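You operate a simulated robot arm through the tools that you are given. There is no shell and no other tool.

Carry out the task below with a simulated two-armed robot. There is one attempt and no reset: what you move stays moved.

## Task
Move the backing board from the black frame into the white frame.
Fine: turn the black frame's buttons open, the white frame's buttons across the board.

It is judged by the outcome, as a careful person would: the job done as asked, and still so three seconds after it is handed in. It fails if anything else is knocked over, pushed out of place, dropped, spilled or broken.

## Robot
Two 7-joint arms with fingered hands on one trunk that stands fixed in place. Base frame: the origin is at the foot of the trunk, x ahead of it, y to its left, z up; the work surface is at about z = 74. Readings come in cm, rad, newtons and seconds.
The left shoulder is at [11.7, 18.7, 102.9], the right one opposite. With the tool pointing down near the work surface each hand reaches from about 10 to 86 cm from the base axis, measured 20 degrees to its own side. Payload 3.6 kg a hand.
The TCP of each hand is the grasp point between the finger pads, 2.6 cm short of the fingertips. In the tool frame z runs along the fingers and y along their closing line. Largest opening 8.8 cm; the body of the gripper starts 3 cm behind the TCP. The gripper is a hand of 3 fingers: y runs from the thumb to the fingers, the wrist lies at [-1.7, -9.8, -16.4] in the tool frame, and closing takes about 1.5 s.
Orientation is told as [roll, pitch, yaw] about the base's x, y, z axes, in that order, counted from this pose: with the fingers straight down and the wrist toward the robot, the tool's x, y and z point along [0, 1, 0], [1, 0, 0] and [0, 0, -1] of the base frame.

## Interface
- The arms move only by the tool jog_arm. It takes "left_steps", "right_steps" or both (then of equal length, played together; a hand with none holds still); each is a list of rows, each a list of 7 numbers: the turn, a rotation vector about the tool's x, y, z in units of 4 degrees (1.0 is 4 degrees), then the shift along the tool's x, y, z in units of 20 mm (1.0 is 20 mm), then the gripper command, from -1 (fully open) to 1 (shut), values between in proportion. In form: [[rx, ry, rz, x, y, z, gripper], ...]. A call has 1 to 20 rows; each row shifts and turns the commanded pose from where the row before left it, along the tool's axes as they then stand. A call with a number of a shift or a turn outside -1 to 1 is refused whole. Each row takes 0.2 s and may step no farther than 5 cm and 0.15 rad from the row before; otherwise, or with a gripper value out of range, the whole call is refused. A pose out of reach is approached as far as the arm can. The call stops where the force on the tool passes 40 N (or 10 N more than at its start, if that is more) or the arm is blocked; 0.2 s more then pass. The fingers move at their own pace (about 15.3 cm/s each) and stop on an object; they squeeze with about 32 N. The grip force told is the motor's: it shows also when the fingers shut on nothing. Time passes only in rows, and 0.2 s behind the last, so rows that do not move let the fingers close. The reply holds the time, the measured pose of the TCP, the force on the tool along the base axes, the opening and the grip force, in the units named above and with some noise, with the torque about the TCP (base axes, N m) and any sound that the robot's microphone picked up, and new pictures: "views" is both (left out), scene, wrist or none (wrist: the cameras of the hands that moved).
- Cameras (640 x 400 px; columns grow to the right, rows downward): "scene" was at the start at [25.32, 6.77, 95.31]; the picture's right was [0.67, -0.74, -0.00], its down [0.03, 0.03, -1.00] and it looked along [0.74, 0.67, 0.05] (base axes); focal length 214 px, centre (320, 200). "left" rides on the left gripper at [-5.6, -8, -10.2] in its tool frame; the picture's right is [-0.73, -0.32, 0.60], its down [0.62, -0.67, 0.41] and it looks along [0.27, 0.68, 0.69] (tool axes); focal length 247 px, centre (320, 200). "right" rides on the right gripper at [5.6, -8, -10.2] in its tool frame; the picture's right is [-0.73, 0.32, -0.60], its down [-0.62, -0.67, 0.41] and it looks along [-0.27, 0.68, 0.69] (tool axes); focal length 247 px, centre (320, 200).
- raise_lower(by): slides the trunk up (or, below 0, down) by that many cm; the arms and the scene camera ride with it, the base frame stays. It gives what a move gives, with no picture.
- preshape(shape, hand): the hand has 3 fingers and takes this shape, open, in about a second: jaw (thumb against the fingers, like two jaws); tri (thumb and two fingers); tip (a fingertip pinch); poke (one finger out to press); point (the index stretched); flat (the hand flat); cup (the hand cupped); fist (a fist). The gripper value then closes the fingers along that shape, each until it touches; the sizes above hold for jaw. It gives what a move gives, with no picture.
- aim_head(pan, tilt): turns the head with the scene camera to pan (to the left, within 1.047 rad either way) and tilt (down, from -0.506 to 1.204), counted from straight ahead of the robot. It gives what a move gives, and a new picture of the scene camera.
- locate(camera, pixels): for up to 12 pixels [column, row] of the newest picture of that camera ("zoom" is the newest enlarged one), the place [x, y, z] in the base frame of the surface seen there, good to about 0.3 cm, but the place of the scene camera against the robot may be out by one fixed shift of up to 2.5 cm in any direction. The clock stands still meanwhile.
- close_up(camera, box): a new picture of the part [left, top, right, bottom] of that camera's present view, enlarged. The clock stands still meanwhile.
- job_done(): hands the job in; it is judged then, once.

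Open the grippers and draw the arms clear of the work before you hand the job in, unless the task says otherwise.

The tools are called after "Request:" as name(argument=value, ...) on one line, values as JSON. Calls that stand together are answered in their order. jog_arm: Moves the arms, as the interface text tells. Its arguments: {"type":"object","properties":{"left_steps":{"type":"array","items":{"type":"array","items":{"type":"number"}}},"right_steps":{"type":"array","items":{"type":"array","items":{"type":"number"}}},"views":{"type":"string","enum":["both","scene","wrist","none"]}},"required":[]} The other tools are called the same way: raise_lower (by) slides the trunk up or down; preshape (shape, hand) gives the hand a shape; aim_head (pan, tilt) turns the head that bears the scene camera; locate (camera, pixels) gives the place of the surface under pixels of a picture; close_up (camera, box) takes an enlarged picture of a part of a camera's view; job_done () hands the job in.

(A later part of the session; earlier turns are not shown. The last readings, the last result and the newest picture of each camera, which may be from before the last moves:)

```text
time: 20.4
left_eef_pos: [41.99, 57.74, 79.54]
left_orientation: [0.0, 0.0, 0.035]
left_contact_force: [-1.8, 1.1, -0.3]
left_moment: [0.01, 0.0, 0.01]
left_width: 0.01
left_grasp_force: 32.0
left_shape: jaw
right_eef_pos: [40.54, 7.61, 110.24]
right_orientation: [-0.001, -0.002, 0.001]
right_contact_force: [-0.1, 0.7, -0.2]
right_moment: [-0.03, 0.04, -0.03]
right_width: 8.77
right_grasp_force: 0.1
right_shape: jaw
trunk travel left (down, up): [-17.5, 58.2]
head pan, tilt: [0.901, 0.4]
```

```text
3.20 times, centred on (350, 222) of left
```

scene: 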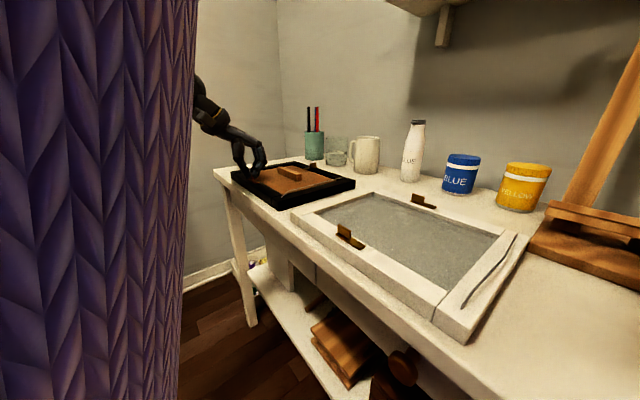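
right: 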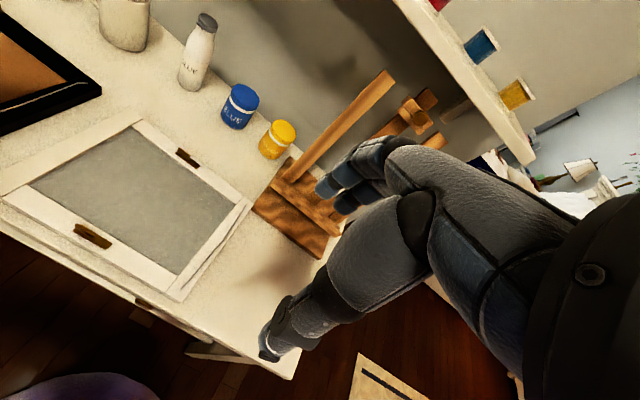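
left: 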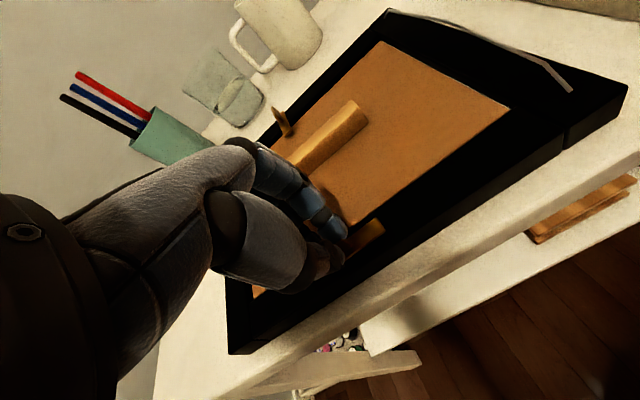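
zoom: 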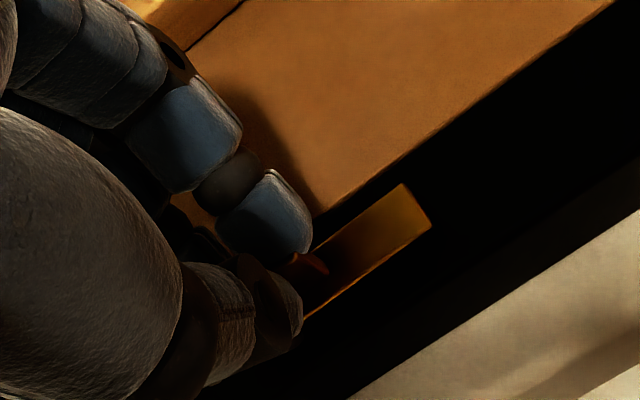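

The strip now lies along the frame's edge, clear of the board. I add the last 2°, open the fingers and rise.

Request:
jog_arm(left_steps=[[0, 0, 0.5, 0, 0, 0, 1], [0, 0, 0, 0, 0, 0, 0.6], [0, 0, 0, 0, 0, 0, 0], [0, 0, 0, 0, 0, 0, 0], [0, 0, 0, 0, 0, -0.5, 0], [0, 0, 0, 0, 0, -1, 0], [0, 0, 0, 0, 0, -1, 0], [0, 0, 0, 0, 0, -1, 0], [0, 0, 0, 0, 0, -1, 0]], views="both")

Request:
close_up(camera="scene", box=[200, 130, 360, 230])

Request:
close_up(camera="left", box=[250, 160, 450, 285])

```text
time: 22.4
left_eef_pos: [42.08, 57.79, 88.5]
left_orientation: [0.0, 0.001, 0.0]
left_contact_force: [0.9, -0.9, -1.1]
left_moment: [-0.01, -0.03, 0.01]
left_width: 4.35
left_grasp_force: 0.0
left_shape: jaw
right_eef_pos: [40.55, 7.77, 110.15]
right_orientation: [0.0, -0.001, 0.001]
right_contact_force: [-0.4, 0.1, 0.3]
right_moment: [0.0, 0.0, -0.03]
right_width: 8.75
right_grasp_force: 0.1
right_shape: jaw
trunk travel left (down, up): [-17.5, 58.2]
head pan, tilt: [0.901, 0.4]
```

scene: 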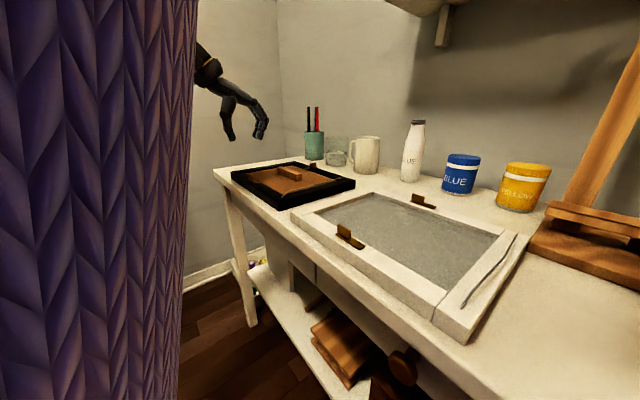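
left: 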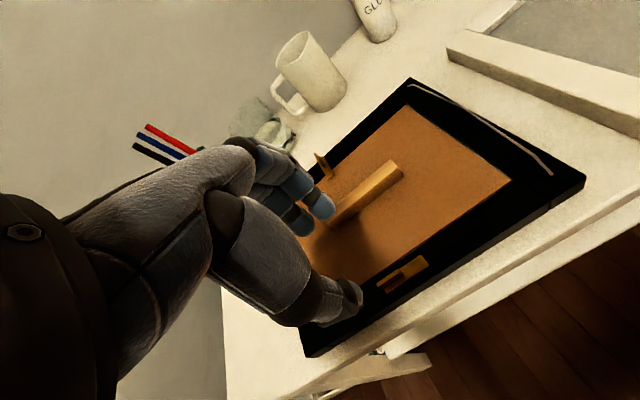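

```text
4.00 times, centred on (280, 180) of scene
```

zoom: 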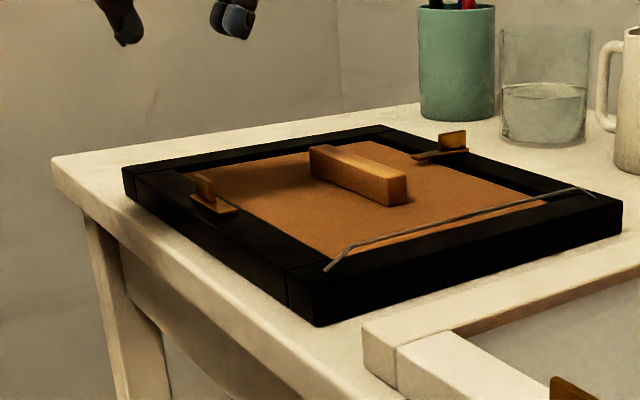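

```text
3.20 times, centred on (350, 222) of left
```

zoom: 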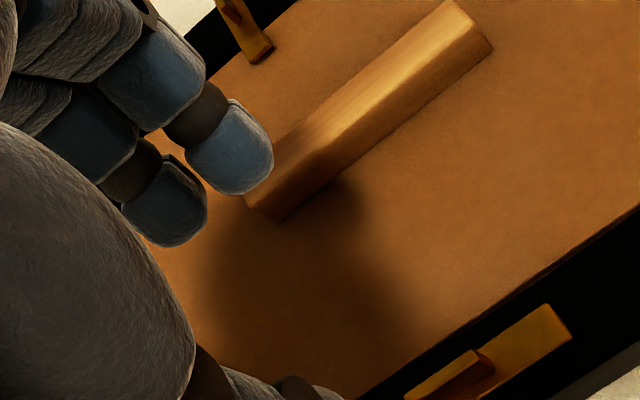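

The near button is open and stays. Before going to the far button I check where the mug, glass, cup and bottle stand relative to it.

Request:
locate(camera="left", pixels=[[310, 100], [298, 40], [330, 95], [285, 105], [275, 130], [265, 120], [320, 165], [388, 168], [345, 215], [425, 262], [380, 285], [378, 40]])

Request:
locate(camera="scene", pixels=[[365, 140], [365, 170], [350, 165], [336, 140], [336, 163], [315, 135], [315, 155], [413, 122], [413, 175], [440, 30], [312, 165], [285, 195]])

```text
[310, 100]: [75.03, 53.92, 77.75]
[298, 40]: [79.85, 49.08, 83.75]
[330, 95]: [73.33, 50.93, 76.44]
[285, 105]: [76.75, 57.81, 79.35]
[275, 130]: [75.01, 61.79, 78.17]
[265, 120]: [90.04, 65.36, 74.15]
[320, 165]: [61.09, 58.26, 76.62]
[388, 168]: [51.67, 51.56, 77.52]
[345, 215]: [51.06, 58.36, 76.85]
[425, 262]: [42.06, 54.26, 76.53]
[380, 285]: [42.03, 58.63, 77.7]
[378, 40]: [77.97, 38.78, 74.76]
```

```text
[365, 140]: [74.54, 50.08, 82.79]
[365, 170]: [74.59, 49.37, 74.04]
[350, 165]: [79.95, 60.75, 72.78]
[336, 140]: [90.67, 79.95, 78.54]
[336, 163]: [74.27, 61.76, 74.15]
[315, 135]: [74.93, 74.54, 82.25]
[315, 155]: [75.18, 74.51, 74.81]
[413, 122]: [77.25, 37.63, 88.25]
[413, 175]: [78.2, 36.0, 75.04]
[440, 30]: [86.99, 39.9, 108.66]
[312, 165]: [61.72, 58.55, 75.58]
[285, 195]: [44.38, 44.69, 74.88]
```

Mug and glass stand at x ≥ 73, so the far button at (61.2, 57.95) has room. I move the left hand forward over it, keeping z≈88.5.

Request:
jog_arm(left_steps=[[0, 0, 0, 0.008, 0.956, 0, 0], [0, 0, 0, 0.008, 0.956, 0, 0], [0, 0, 0, 0.008, 0.956, 0, 0], [0, 0, 0, 0.008, 0.956, 0, 0], [0, 0, 0, 0.008, 0.956, 0, 0], [0, 0, 0, 0.008, 0.956, 0, 0], [0, 0, 0, 0.008, 0.956, 0, 0], [0, 0, 0, 0.008, 0.956, 0, 0], [0, 0, 0, 0.008, 0.956, 0, 0], [0, 0, 0, 0.008, 0.956, 0, 0]], views="both")

```text
time: 24.6
left_eef_pos: [61.18, 57.85, 88.4]
left_orientation: [0.002, 0.002, -0.001]
left_contact_force: [-0.2, -0.9, 0.5]
left_moment: [0.0, 0.0, -0.02]
left_width: 4.39
left_grasp_force: 0.1
left_shape: jaw
right_eef_pos: [40.65, 7.61, 110.25]
right_orientation: [-0.001, -0.001, -0.001]
right_contact_force: [-0.1, -0.3, 0.2]
right_moment: [0.02, 0.0, 0.0]
right_width: 8.78
right_grasp_force: 0.0
right_shape: jaw
trunk travel left (down, up): [-17.5, 58.2]
head pan, tilt: [0.901, 0.4]
```

scene: 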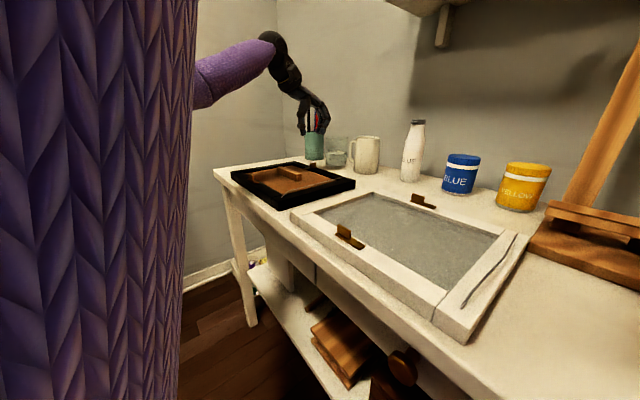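
left: 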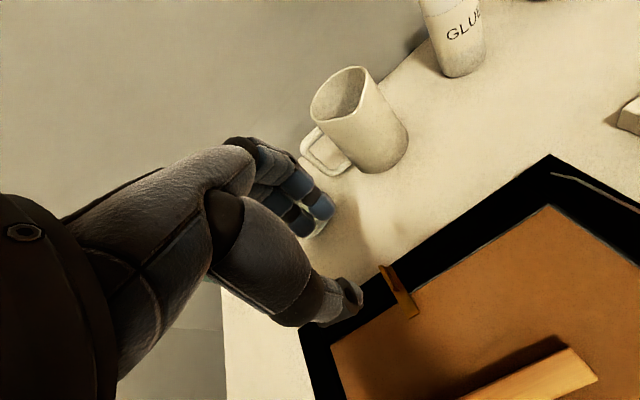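

Reached. Now I turn the yaw toward +90° at this height, checking that the pose holds.

Request:
jog_arm(left_steps=[[0, 0, -1, 0, 0, 0, 0], [0, 0, -1, 0, 0, 0, 0], [0, 0, -1, 0, 0, 0, 0], [0, 0, -1, 0, 0, 0, 0], [0, 0, -1, 0, 0, 0, 0], [0, 0, -1, 0, 0, 0, 0], [0, 0, -1, 0, 0, 0, 0], [0, 0, -1, 0, 0, 0, 0], [0, 0, -1, 0, 0, 0, 0], [0, 0, -1, 0, 0, 0, 0], [0, 0, -1, 0, 0, 0, 0], [0, 0, -1, 0, 0, 0, 0], [0, 0, -1, 0, 0, 0, 0], [0, 0, -1, 0, 0, 0, 0], [0, 0, -1, 0, 0, 0, 0], [0, 0, -1, 0, 0, 0, 0], [0, 0, -1, 0, 0, 0, 0], [0, 0, -1, 0, 0, 0, 0]], views="both")

```text
time: 28.4
left_eef_pos: [61.16, 58.11, 88.51]
left_orientation: [-0.001, 0.0, 1.258]
left_contact_force: [0.2, 0.4, 1.2]
left_moment: [-0.01, -0.01, 0.01]
left_width: 4.38
left_grasp_force: 0.1
left_shape: jaw
right_eef_pos: [40.55, 7.75, 110.31]
right_orientation: [0.0, 0.0, -0.001]
right_contact_force: [0.4, 0.2, 0.4]
right_moment: [-0.02, -0.02, 0.02]
right_width: 8.78
right_grasp_force: 0.1
right_shape: jaw
trunk travel left (down, up): [-17.5, 58.2]
head pan, tilt: [0.901, 0.4]
```

scene: 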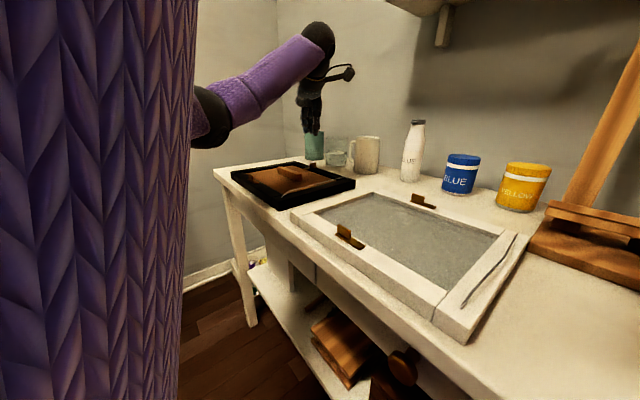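
left: 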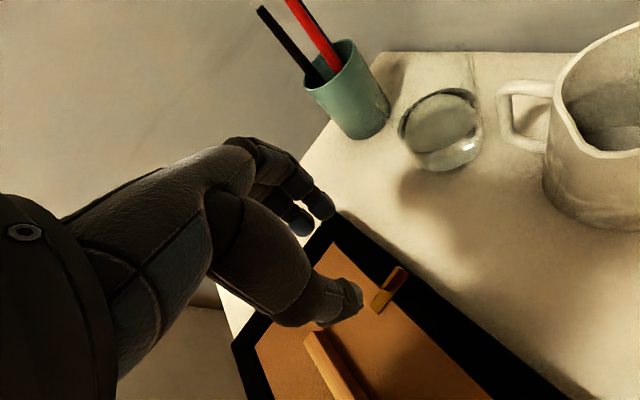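

The pose holds (yaw 1.26). I finish the turn to +90°, descend partway, and look at the alignment with the far tab.

Request:
jog_arm(left_steps=[[0, 0, -1, 0, 0, 0, 0], [0, 0, -1, 0, 0, 0, 0], [0, 0, -1, 0, 0, 0, 0], [0, 0, -1, 0, 0, 0, 0], [0, 0, -0.5, 0, 0, 0, 0], [0, 0, 0, 0, 0, 1, 0], [0, 0, 0, 0, 0, 1, 0], [0, 0, 0, 0, 0, 0.9, 0]], views="both")

Request:
close_up(camera="left", box=[250, 160, 450, 285])

Request:
close_up(camera="scene", box=[240, 110, 400, 210])

```text
time: 30.2
left_eef_pos: [61.16, 58.02, 82.71]
left_orientation: [0.0, 0.0, 1.571]
left_contact_force: [0.4, -0.4, 0.8]
left_moment: [-0.02, 0.01, 0.0]
left_width: 4.37
left_grasp_force: 0.0
left_shape: jaw
right_eef_pos: [40.48, 7.71, 110.24]
right_orientation: [-0.001, 0.001, 0.001]
right_contact_force: [0.7, 0.3, 0.1]
right_moment: [0.0, -0.03, 0.02]
right_width: 8.79
right_grasp_force: 0.1
right_shape: jaw
trunk travel left (down, up): [-17.5, 58.2]
head pan, tilt: [0.901, 0.4]
```

scene: 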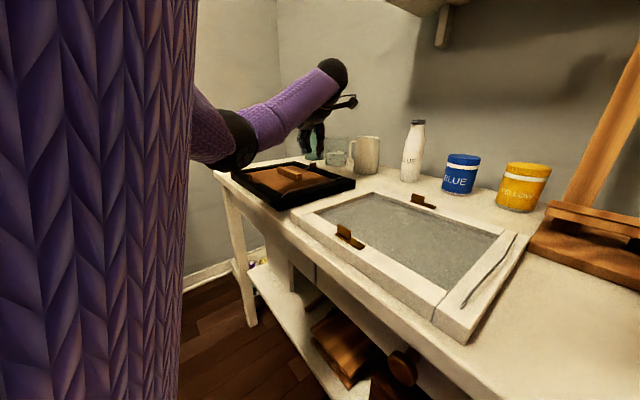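
left: 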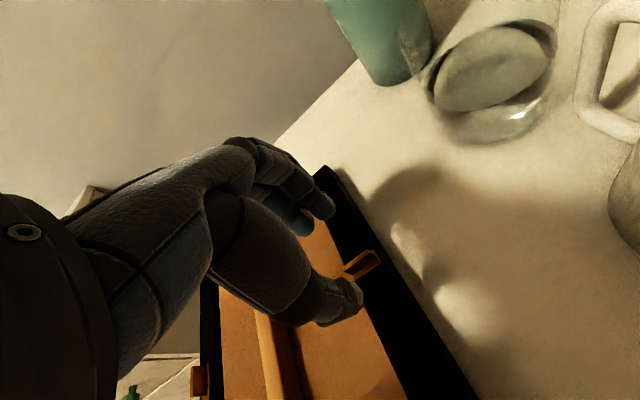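

```text
3.20 times, centred on (350, 222) of left
```

zoom: 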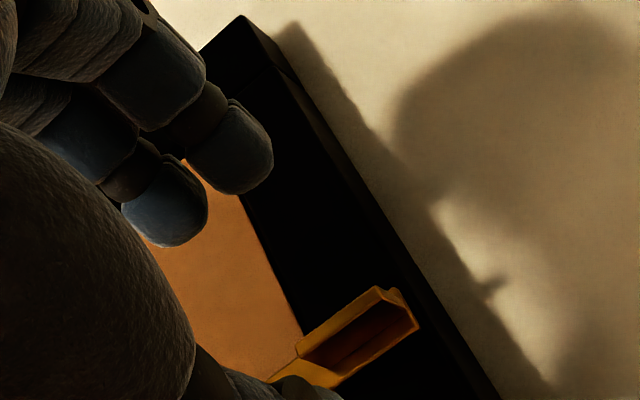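

```text
4.00 times, centred on (320, 160) of scene
```

zoom: 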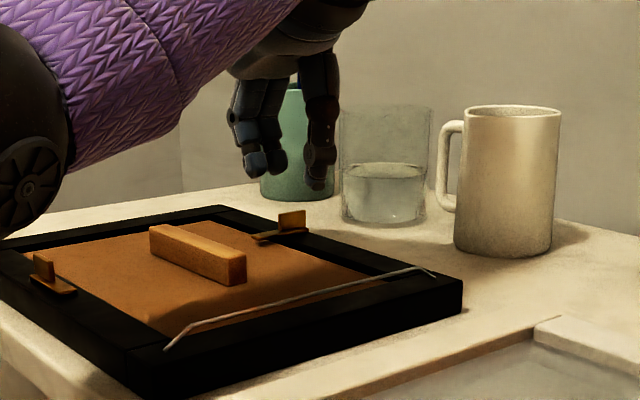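

The forearm/elbow appears low in the scene picture (about (235,150)). I check its height over the table and frame before going lower.

Request:
locate(camera="scene", pixels=[[235, 145], [235, 165], [225, 168], [250, 150], [270, 140], [290, 125], [215, 165], [300, 120], [312, 150], [303, 150]])

Request:
locate(camera="left", pixels=[[345, 262], [375, 257], [365, 262], [355, 275], [350, 290]])

```text
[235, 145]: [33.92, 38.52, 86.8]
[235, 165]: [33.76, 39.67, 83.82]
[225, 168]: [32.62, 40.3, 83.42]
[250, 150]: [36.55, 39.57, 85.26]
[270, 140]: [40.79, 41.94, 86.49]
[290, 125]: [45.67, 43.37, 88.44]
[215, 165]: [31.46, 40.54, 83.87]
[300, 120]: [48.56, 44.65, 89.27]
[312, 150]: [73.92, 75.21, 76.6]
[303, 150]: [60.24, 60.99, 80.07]
```

```text
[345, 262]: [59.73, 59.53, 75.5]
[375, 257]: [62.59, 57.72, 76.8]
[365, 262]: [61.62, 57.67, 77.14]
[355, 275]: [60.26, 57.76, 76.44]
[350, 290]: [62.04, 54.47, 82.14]
```

Elbow underside is at about z 84.8 (corrected), enough clearance. I descend 3.25 cm to straddle the far tab.

Request:
jog_arm(left_steps=[[0, 0, 0, 0, 0, 0.6, 0], [0, 0, 0, 0, 0, 0.6, 0], [0, 0, 0, 0, 0, 0.42, 0], [0, 0, 0, 0, 0, 0, 0]], views="both")

Request:
close_up(camera="left", box=[250, 160, 450, 285])

Request:
close_up(camera="scene", box=[240, 110, 400, 210])

```text
time: 31.2
left_eef_pos: [61.17, 58.04, 79.55]
left_orientation: [-0.001, 0.001, 1.572]
left_contact_force: [0.3, -0.6, -0.2]
left_moment: [-0.02, -0.01, -0.01]
left_width: 4.37
left_grasp_force: 0.0
left_shape: jaw
right_eef_pos: [40.58, 7.62, 110.2]
right_orientation: [0.0, 0.0, -0.001]
right_contact_force: [-0.2, -1.0, 0.1]
right_moment: [-0.02, 0.0, 0.02]
right_width: 8.76
right_grasp_force: 0.1
right_shape: jaw
trunk travel left (down, up): [-17.5, 58.2]
head pan, tilt: [0.901, 0.4]
```

scene: 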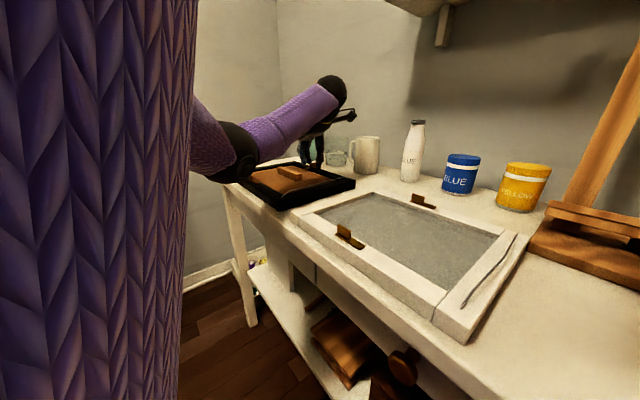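
left: 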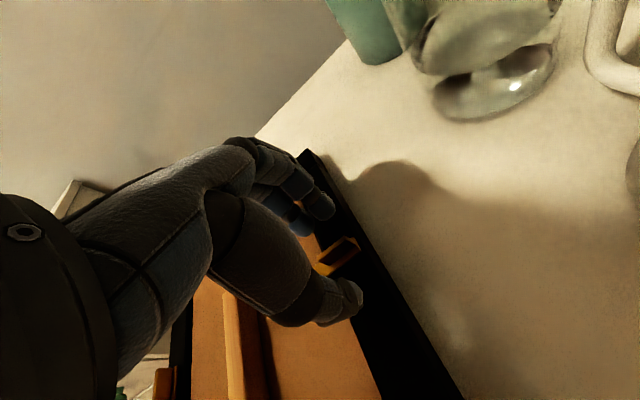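

```text
3.20 times, centred on (350, 222) of left
```

zoom: 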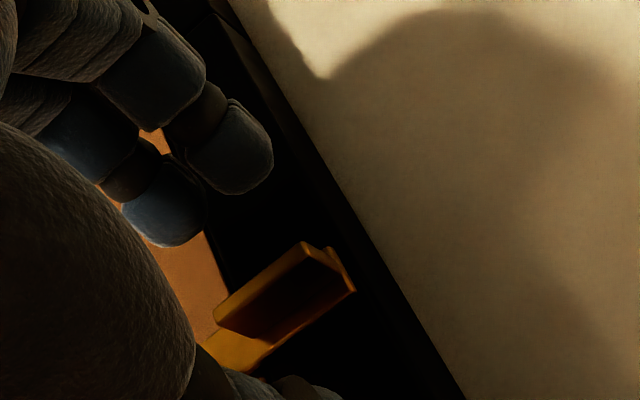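

```text
4.00 times, centred on (320, 160) of scene
```

zoom: 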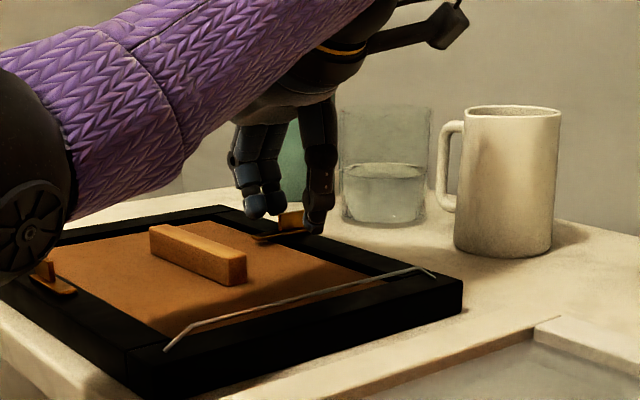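

The tab is between the fingers (scene zoom (290,220)). I close the jaw on it, then test the twist with 8°.

Request:
jog_arm(left_steps=[[0, 0, 0, 0, 0, 0, 0.3], [0, 0, 0, 0, 0, 0, 0.6], [0, 0, 0, 0, 0, 0, 0.8], [0, 0, 0, 0, 0, 0, 1], [0, 0, 0, 0, 0, 0, 1], [0, 0, 0, 0, 0, 0, 1], [0, 0, 1, 0, 0, 0, 1], [0, 0, 1, 0, 0, 0, 1], [0, 0, 1, 0, 0, 0, 1], [0, 0, 0, 0, 0, 0, 1]], views="both")

Request:
close_up(camera="left", box=[250, 160, 450, 285])

Request:
close_up(camera="scene", box=[240, 110, 400, 210])

```text
time: 33.4
left_eef_pos: [61.14, 58.0, 79.51]
left_orientation: [0.001, 0.0, 1.361]
left_contact_force: [-0.1, -0.2, 0.2]
left_moment: [0.0, 0.01, 0.35]
left_width: 0.0
left_grasp_force: 32.5
left_shape: jaw
right_eef_pos: [40.58, 7.7, 110.3]
right_orientation: [0.0, -0.001, 0.001]
right_contact_force: [0.8, 0.5, -0.9]
right_moment: [0.04, -0.02, 0.0]
right_width: 8.78
right_grasp_force: 0.1
right_shape: jaw
trunk travel left (down, up): [-17.5, 58.2]
head pan, tilt: [0.901, 0.4]
```

scene: 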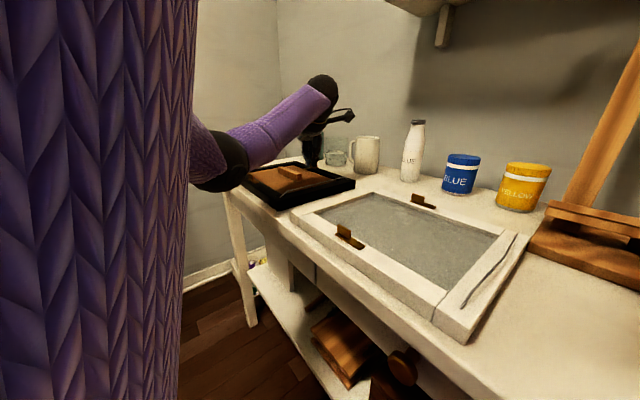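
left: 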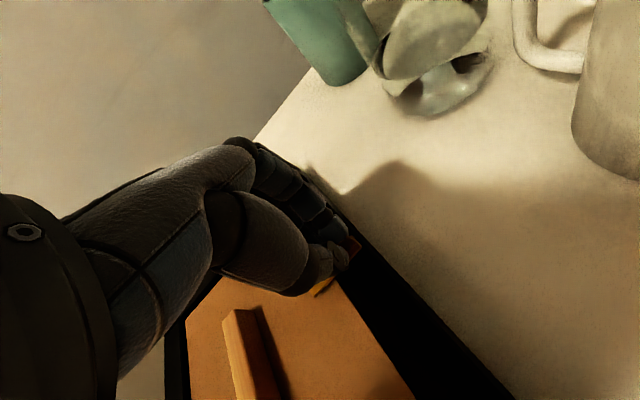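

```text
3.20 times, centred on (350, 222) of left
```

zoom: 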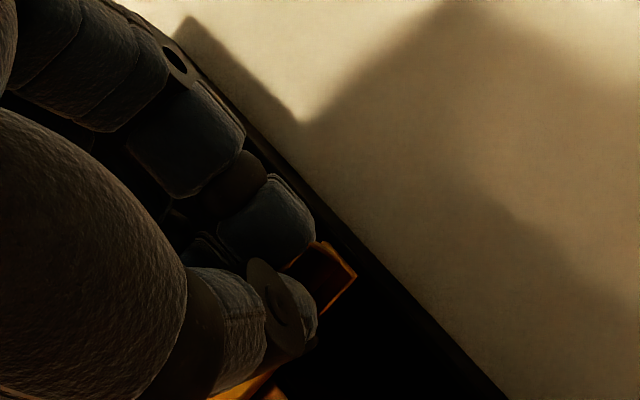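

```text
4.00 times, centred on (320, 160) of scene
```

zoom: 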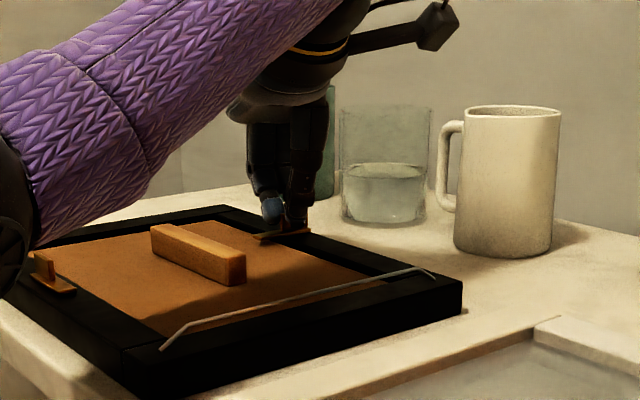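

A 0.35 N·m torque resists this direction, so the far button has a stop here: it must open the other way (toward −y, as in the white frame). I turn back and a little past +90° the other way.

Request:
jog_arm(left_steps=[[0, 0, -1, 0, 0, 0, 1], [0, 0, -1, 0, 0, 0, 1], [0, 0, -1, 0, 0, 0, 1], [0, 0, -1, 0, 0, 0, 1], [0, 0, -1, 0, 0, 0, 1], [0, 0, -1, 0, 0, 0, 1], [0, 0, 0, 0, 0, 0, 1]], views="both")

Request:
close_up(camera="left", box=[250, 160, 450, 285])

Request:
close_up(camera="scene", box=[240, 110, 400, 210])

```text
time: 35.0
left_eef_pos: [61.1, 58.04, 79.48]
left_orientation: [0.0, -0.001, 1.782]
left_contact_force: [0.7, -1.4, -0.2]
left_moment: [0.0, 0.02, -0.02]
left_width: 0.0
left_grasp_force: 31.8
left_shape: jaw
right_eef_pos: [40.56, 7.7, 110.2]
right_orientation: [0.001, 0.002, -0.001]
right_contact_force: [1.3, 0.2, 1.1]
right_moment: [0.01, -0.01, 0.0]
right_width: 8.79
right_grasp_force: 0.0
right_shape: jaw
trunk travel left (down, up): [-17.5, 58.2]
head pan, tilt: [0.901, 0.4]
```

scene: 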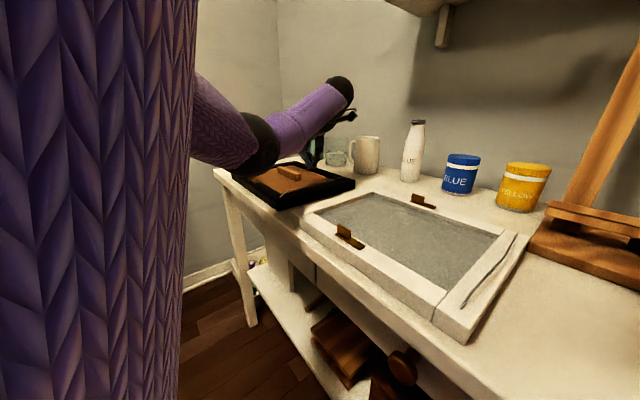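
left: 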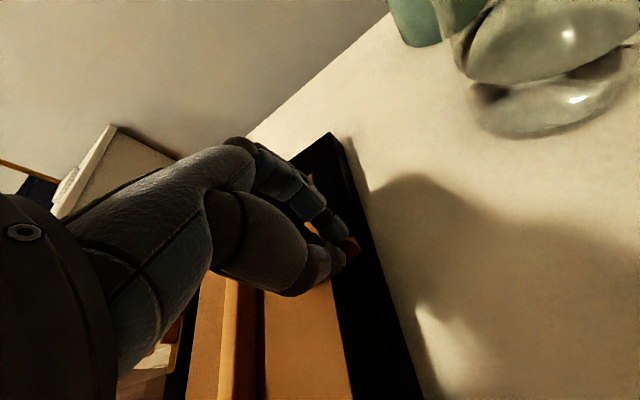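

```text
3.20 times, centred on (350, 222) of left
```

zoom: 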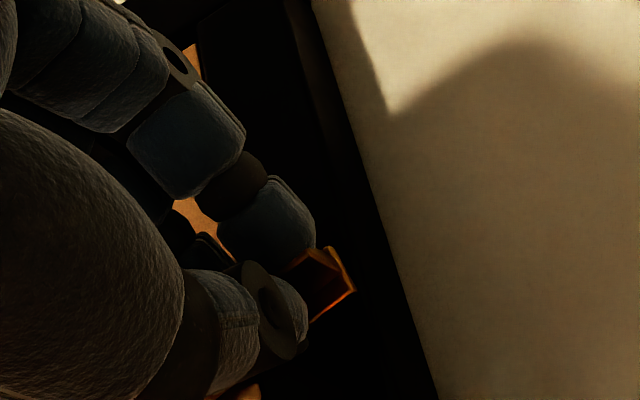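

```text
4.00 times, centred on (320, 160) of scene
```

zoom: 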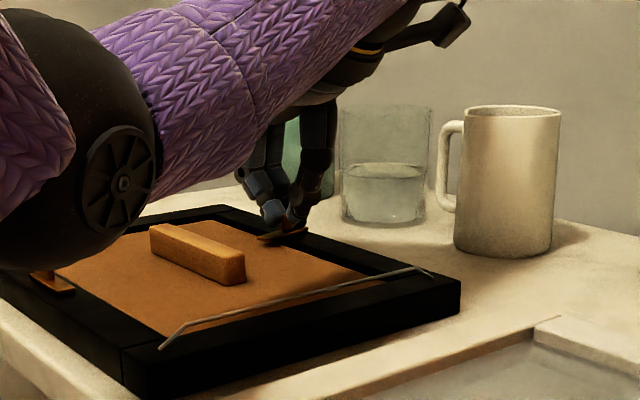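

The far button turns freely this way (torque ≈ 0). The elbow swings inward though, so I check its clearance over the frame.

Request:
locate(camera="scene", pixels=[[262, 150], [262, 172], [250, 172], [240, 168], [270, 165], [277, 155], [245, 160], [300, 145], [312, 165], [283, 190]])

```text
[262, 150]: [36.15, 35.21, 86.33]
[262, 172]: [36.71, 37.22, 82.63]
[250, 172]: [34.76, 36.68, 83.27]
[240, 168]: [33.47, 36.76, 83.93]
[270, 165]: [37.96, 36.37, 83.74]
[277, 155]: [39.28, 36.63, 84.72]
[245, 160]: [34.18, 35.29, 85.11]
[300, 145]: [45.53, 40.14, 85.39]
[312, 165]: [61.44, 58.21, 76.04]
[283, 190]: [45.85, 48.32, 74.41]
```

Elbow underside ≈ z 84 (corrected), frame top 76, so it clears. I continue turning in small groups, watching the reached pose.

Request:
jog_arm(left_steps=[[0, 0, -1, 0, 0, 0, 1], [0, 0, -1, 0, 0, 0, 1], [0, 0, -1, 0, 0, 0, 1]], views="none")

```text
time: 35.8
left_eef_pos: [61.24, 58.03, 79.55]
left_orientation: [0.001, 0.0, 1.992]
left_contact_force: [1.1, -0.5, 0.4]
left_moment: [0.03, -0.01, 0.0]
left_width: 0.0
left_grasp_force: 32.1
left_shape: jaw
right_eef_pos: [40.55, 7.73, 110.19]
right_orientation: [0.0, 0.0, 0.001]
right_contact_force: [-0.8, -0.3, 0.7]
right_moment: [0.01, 0.01, -0.01]
right_width: 8.77
right_grasp_force: 0.1
right_shape: jaw
trunk travel left (down, up): [-17.5, 58.2]
head pan, tilt: [0.901, 0.4]
```

Pose still exact at yaw 114°, no torque. I continue another 12° and look.

Request:
jog_arm(left_steps=[[0, 0, -1, 0, 0, 0, 1], [0, 0, -1, 0, 0, 0, 1], [0, 0, -1, 0, 0, 0, 1]], views="both")

Request:
close_up(camera="scene", box=[240, 110, 400, 210])

Request:
locate(camera="scene", pixels=[[280, 175], [290, 165], [265, 175], [275, 165], [300, 150], [285, 150]])

```text
time: 36.6
left_eef_pos: [61.23, 58.03, 79.38]
left_orientation: [0.001, 0.0, 2.199]
left_contact_force: [2.1, -1.0, 0.2]
left_moment: [0.01, 0.0, -0.02]
left_width: 0.0
left_grasp_force: 32.2
left_shape: jaw
right_eef_pos: [40.59, 7.57, 110.2]
right_orientation: [-0.002, 0.001, 0.0]
right_contact_force: [0.5, -0.4, 0.2]
right_moment: [-0.02, 0.02, 0.01]
right_width: 8.76
right_grasp_force: 0.1
right_shape: jaw
trunk travel left (down, up): [-17.5, 58.2]
head pan, tilt: [0.901, 0.4]
```

scene: 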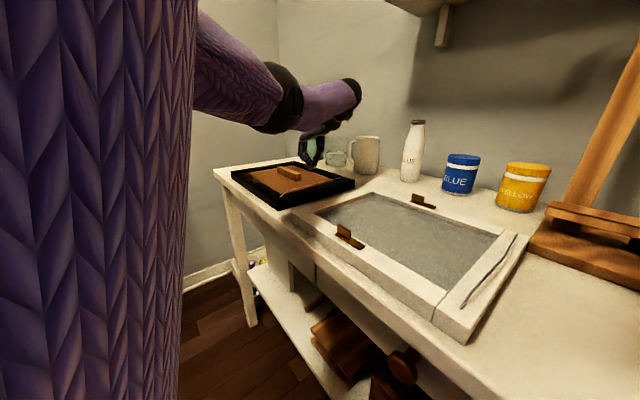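
left: 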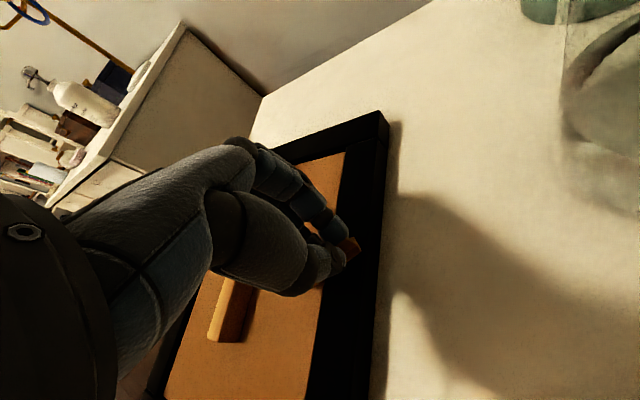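

```text
4.00 times, centred on (320, 160) of scene
```

zoom: 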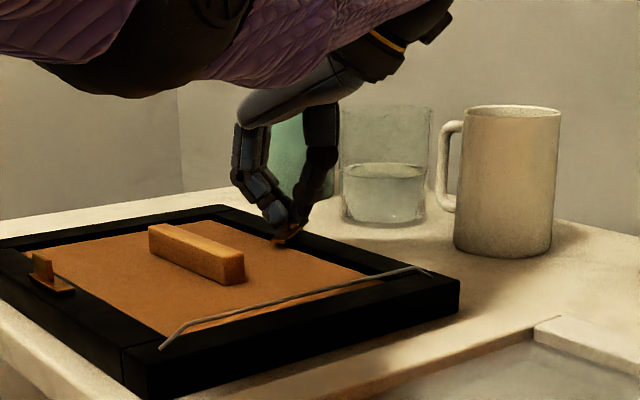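

```text
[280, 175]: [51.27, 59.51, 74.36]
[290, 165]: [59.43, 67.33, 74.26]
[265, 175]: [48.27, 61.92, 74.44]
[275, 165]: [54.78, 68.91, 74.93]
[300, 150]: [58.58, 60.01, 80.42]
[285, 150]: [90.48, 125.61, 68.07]
```

The strip follows, the elbow is rising, and the arm still holds the pose exactly. I continue 16°.

Request:
jog_arm(left_steps=[[0, 0, -1, 0, 0, 0, 1], [0, 0, -1, 0, 0, 0, 1], [0, 0, -1, 0, 0, 0, 1], [0, 0, -1, 0, 0, 0, 1]], views="both")

Request:
close_up(camera="scene", box=[240, 90, 400, 190])

```text
time: 37.6
left_eef_pos: [59.61, 56.95, 79.43]
left_orientation: [0.0, 0.0, 2.48]
left_contact_force: [2.0, 1.2, -0.4]
left_moment: [0.06, 0.02, -0.02]
left_width: 0.0
left_grasp_force: 31.5
left_shape: jaw
left hand out of reach, approached as far as the arm can: row 2, 3, 4
right_eef_pos: [40.58, 7.52, 110.27]
right_orientation: [-0.002, 0.0, -0.001]
right_contact_force: [0.5, 1.2, 0.4]
right_moment: [-0.02, -0.01, -0.03]
right_width: 8.81
right_grasp_force: 0.1
right_shape: jaw
trunk travel left (down, up): [-17.5, 58.2]
head pan, tilt: [0.901, 0.4]
```

scene: 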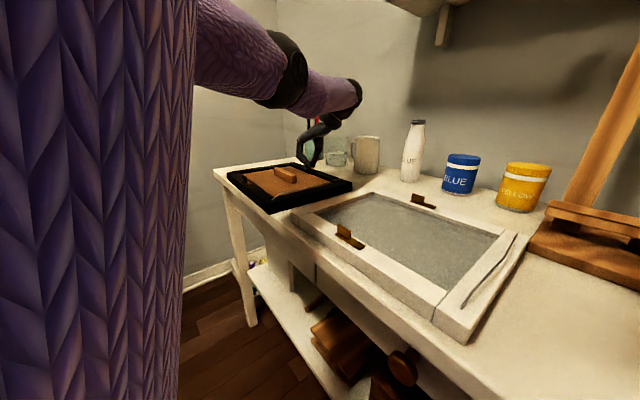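
left: 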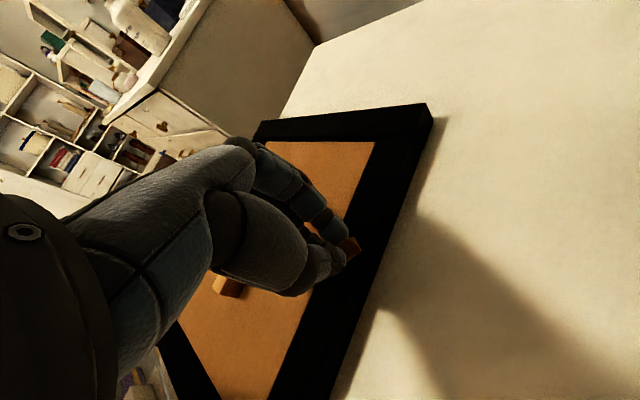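

```text
4.00 times, centred on (320, 140) of scene
```

zoom: 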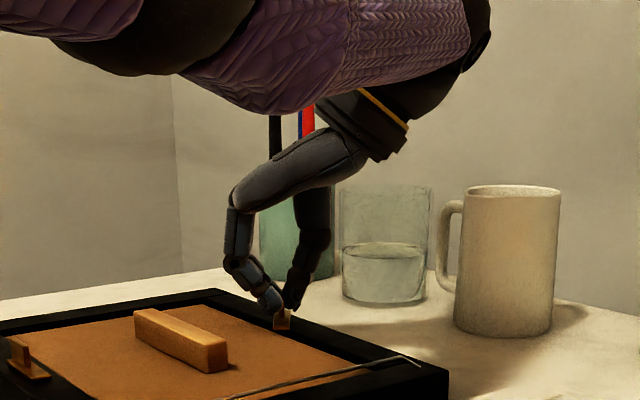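

The arm ran out of reach and dragged the frame ~1.6 cm (TCP at (59.6, 56.95)). I turn back 3 rows while still holding the tab, which brings the frame back to where it was.

Request:
jog_arm(left_steps=[[0, 0, 1, 0, 0, 0, 1], [0, 0, 1, 0, 0, 0, 1], [0, 0, 1, 0, 0, 0, 1], [0, 0, 0, 0, 0, 0, 1]], views="both")

Request:
close_up(camera="scene", box=[200, 130, 360, 230])

```text
time: 38.6
left_eef_pos: [59.62, 56.84, 79.63]
left_orientation: [0.003, -0.001, 2.269]
left_contact_force: [-0.7, 0.4, -0.6]
left_moment: [0.02, 0.03, -0.03]
left_width: 0.0
left_grasp_force: 32.3
left_shape: jaw
right_eef_pos: [40.58, 7.81, 110.24]
right_orientation: [0.0, 0.0, -0.001]
right_contact_force: [0.0, 0.2, 0.5]
right_moment: [-0.01, -0.02, 0.0]
right_width: 8.75
right_grasp_force: 0.1
right_shape: jaw
trunk travel left (down, up): [-17.5, 58.2]
head pan, tilt: [0.901, 0.4]
```

scene: 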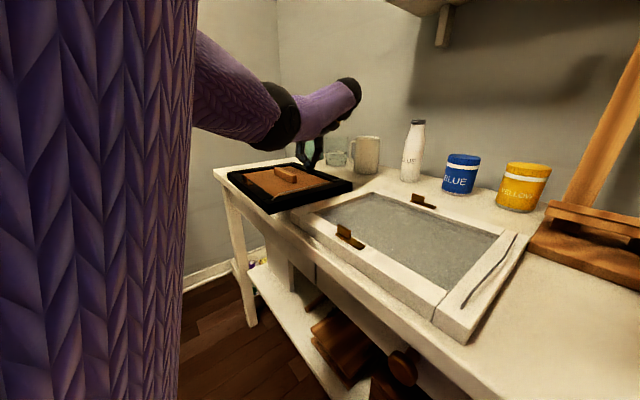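
left: 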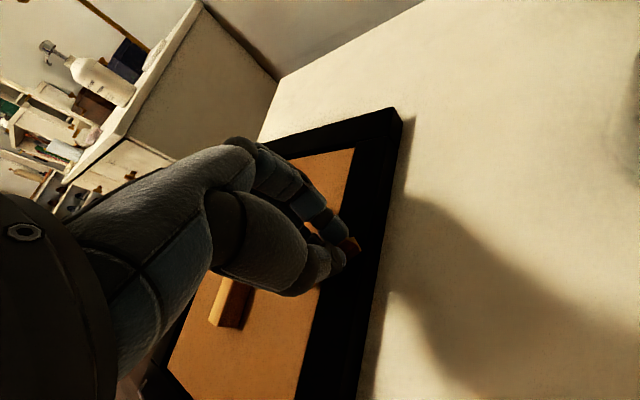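

```text
4.00 times, centred on (280, 180) of scene
```

zoom: 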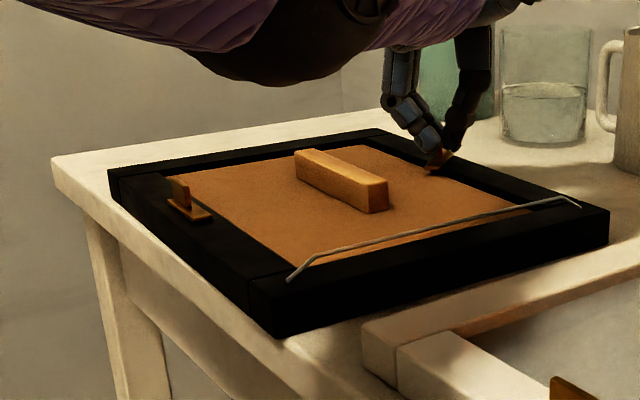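

The commanded pose had followed the arm, so the frame is still ~1.6 cm nearer. I'll release here (button about 40° open), and regrip from the other side; then I can drag the frame back in a comfortable pose.

Request:
jog_arm(left_steps=[[0, 0, 0, 0, 0, 0, 0.6], [0, 0, 0, 0, 0, 0, 0], [0, 0, 0, 0, 0, 0, 0], [0, 0, 0, 0, 0, -0.5, 0], [0, 0, 0, 0, 0, -1, 0], [0, 0, 0, 0, 0, -1, 0], [0, 0, 0, 0, 0, -1, 0], [0, 0, 0, 0, 0, -1, 0]], views="both")

Request:
close_up(camera="scene", box=[200, 130, 360, 230])

```text
time: 40.4
left_eef_pos: [59.63, 56.91, 88.44]
left_orientation: [0.0, -0.001, 2.267]
left_contact_force: [-0.7, -0.1, -0.7]
left_moment: [0.02, 0.0, -0.02]
left_width: 4.35
left_grasp_force: 0.0
left_shape: jaw
right_eef_pos: [40.45, 7.76, 110.22]
right_orientation: [0.001, -0.001, 0.0]
right_contact_force: [0.9, 0.7, -0.3]
right_moment: [0.01, -0.03, -0.02]
right_width: 8.75
right_grasp_force: 0.0
right_shape: jaw
trunk travel left (down, up): [-17.5, 58.2]
head pan, tilt: [0.901, 0.4]
```

scene: 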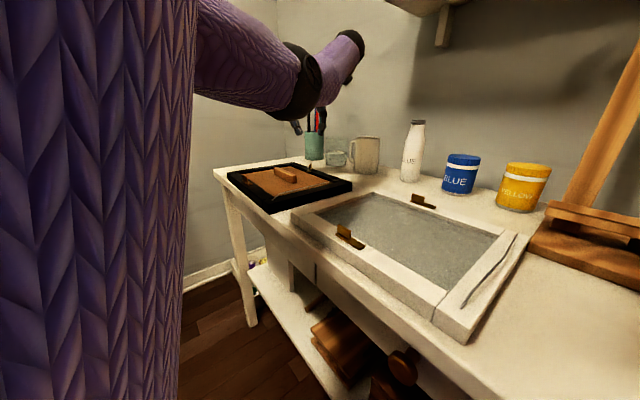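
left: 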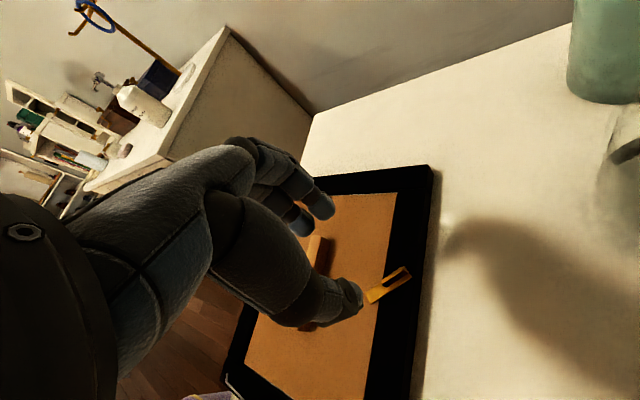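

```text
4.00 times, centred on (280, 180) of scene
```

zoom: 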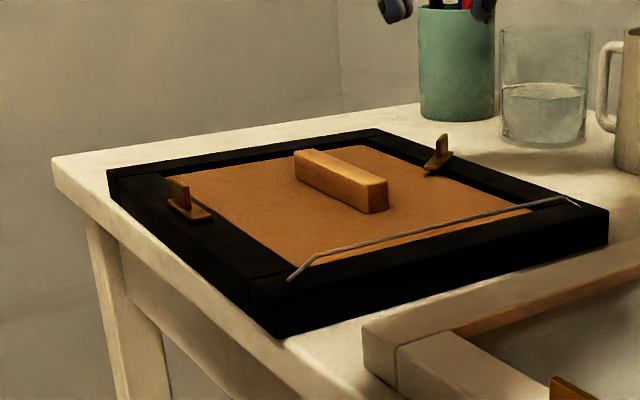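

The far button is about 40° turned. I now rotate the hand at height from yaw 130° down to about −50° (45 rows) to regrip the tab from the other side.

Request:
jog_arm(left_steps=[[0, 0, 1, 0, 0, -1, 0], [0, 0, 1, 0, 0, -1, 0], [0, 0, 1, 0, 0, 0, 0], [0, 0, 1, 0, 0, 0, 0], [0, 0, 1, 0, 0, 0, 0], [0, 0, 1, 0, 0, 0, 0], [0, 0, 1, 0, 0, 0, 0], [0, 0, 1, 0, 0, 0, 0], [0, 0, 1, 0, 0, 0, 0], [0, 0, 1, 0, 0, 0, 0], [0, 0, 1, 0, 0, 0, 0], [0, 0, 1, 0, 0, 0, 0], [0, 0, 1, 0, 0, 0, 0], [0, 0, 1, 0, 0, 0, 0], [0, 0, 1, 0, 0, 0, 0], [0, 0, 1, 0, 0, 0, 0], [0, 0, 1, 0, 0, 0, 0], [0, 0, 1, 0, 0, 0, 0], [0, 0, 1, 0, 0, 0, 0], [0, 0, 1, 0, 0, 0, 0]], views="none")

Request:
jog_arm(left_steps=[[0, 0, 1, 0, 0, 0, 0], [0, 0, 1, 0, 0, 0, 0], [0, 0, 1, 0, 0, 0, 0], [0, 0, 1, 0, 0, 0, 0], [0, 0, 1, 0, 0, 0, 0], [0, 0, 1, 0, 0, 0, 0], [0, 0, 1, 0, 0, 0, 0], [0, 0, 1, 0, 0, 0, 0], [0, 0, 1, 0, 0, 0, 0], [0, 0, 1, 0, 0, 0, 0], [0, 0, 1, 0, 0, 0, 0], [0, 0, 1, 0, 0, 0, 0], [0, 0, 1, 0, 0, 0, 0]], views="both")

```text
time: 44.6
left_eef_pos: [59.77, 56.89, 92.66]
left_orientation: [0.0, -0.001, 0.871]
left_contact_force: [0.3, 1.7, 0.0]
left_moment: [0.01, 0.0, 0.01]
left_width: 4.32
left_grasp_force: 0.1
left_shape: jaw
right_eef_pos: [40.53, 7.65, 110.15]
right_orientation: [-0.002, 0.0, -0.001]
right_contact_force: [0.2, -0.8, -0.1]
right_moment: [0.02, 0.01, 0.01]
right_width: 8.79
right_grasp_force: 0.0
right_shape: jaw
trunk travel left (down, up): [-17.5, 58.2]
head pan, tilt: [0.901, 0.4]
```

```text
time: 47.4
left_eef_pos: [59.62, 56.81, 92.52]
left_orientation: [0.001, 0.0, -0.038]
left_contact_force: [0.7, 0.0, 0.1]
left_moment: [0.01, 0.02, -0.01]
left_width: 4.36
left_grasp_force: 0.0
left_shape: jaw
right_eef_pos: [40.51, 7.57, 110.26]
right_orientation: [0.002, 0.001, 0.0]
right_contact_force: [-0.2, 0.2, 0.6]
right_moment: [-0.01, 0.04, 0.01]
right_width: 8.76
right_grasp_force: 0.3
right_shape: jaw
trunk travel left (down, up): [-17.5, 58.2]
head pan, tilt: [0.901, 0.4]
```

scene: 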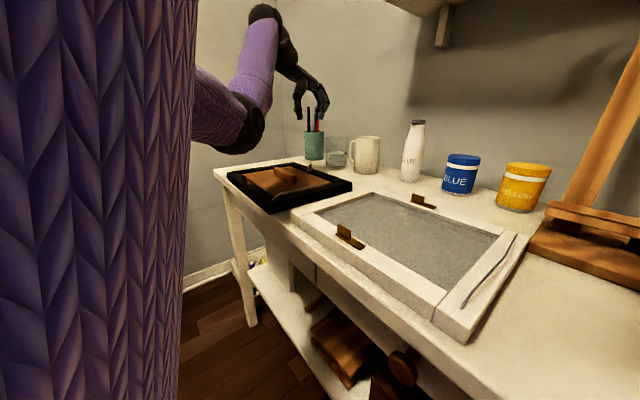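
left: 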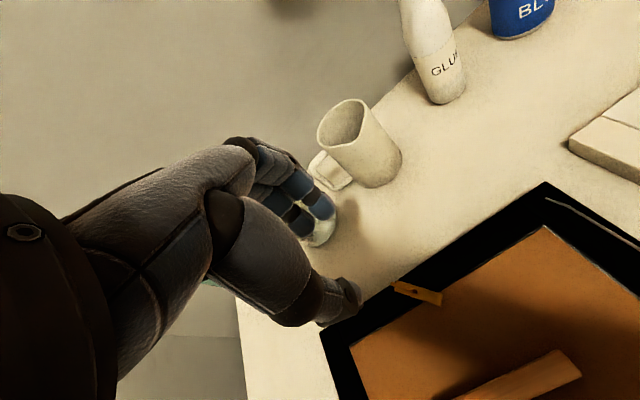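

Now at yaw ≈ −2°. The far button is visible at about (415,292); I measure its present position and angle before deciding the grip yaw.

Request:
close_up(camera="left", box=[380, 270, 460, 320])

Request:
locate(camera="left", pixels=[[545, 182], [545, 226], [438, 301], [580, 370], [322, 335]])

```text
8.00 times, centred on (420, 295) of left
```

zoom: 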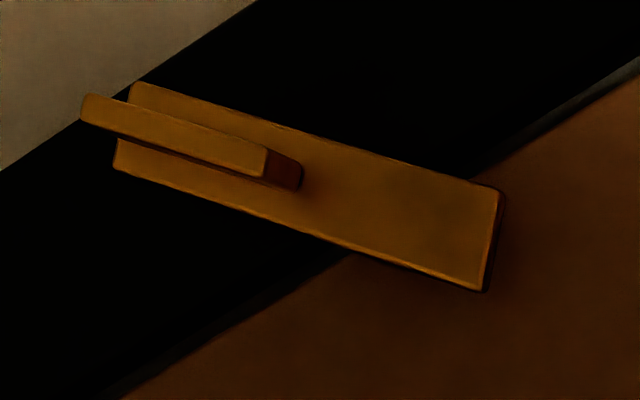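

```text
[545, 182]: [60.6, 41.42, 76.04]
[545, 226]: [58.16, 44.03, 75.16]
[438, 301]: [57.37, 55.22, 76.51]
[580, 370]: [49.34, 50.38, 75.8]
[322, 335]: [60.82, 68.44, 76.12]
```

Request:
locate(camera="zoom", pixels=[[90, 108], [260, 160], [175, 130], [135, 90], [120, 160], [495, 195], [480, 285], [300, 165], [370, 230]])

```text
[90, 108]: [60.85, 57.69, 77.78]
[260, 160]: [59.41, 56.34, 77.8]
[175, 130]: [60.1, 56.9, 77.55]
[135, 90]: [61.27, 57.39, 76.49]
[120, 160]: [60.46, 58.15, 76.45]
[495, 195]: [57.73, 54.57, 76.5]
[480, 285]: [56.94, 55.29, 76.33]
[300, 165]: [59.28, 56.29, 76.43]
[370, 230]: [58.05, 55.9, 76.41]
```

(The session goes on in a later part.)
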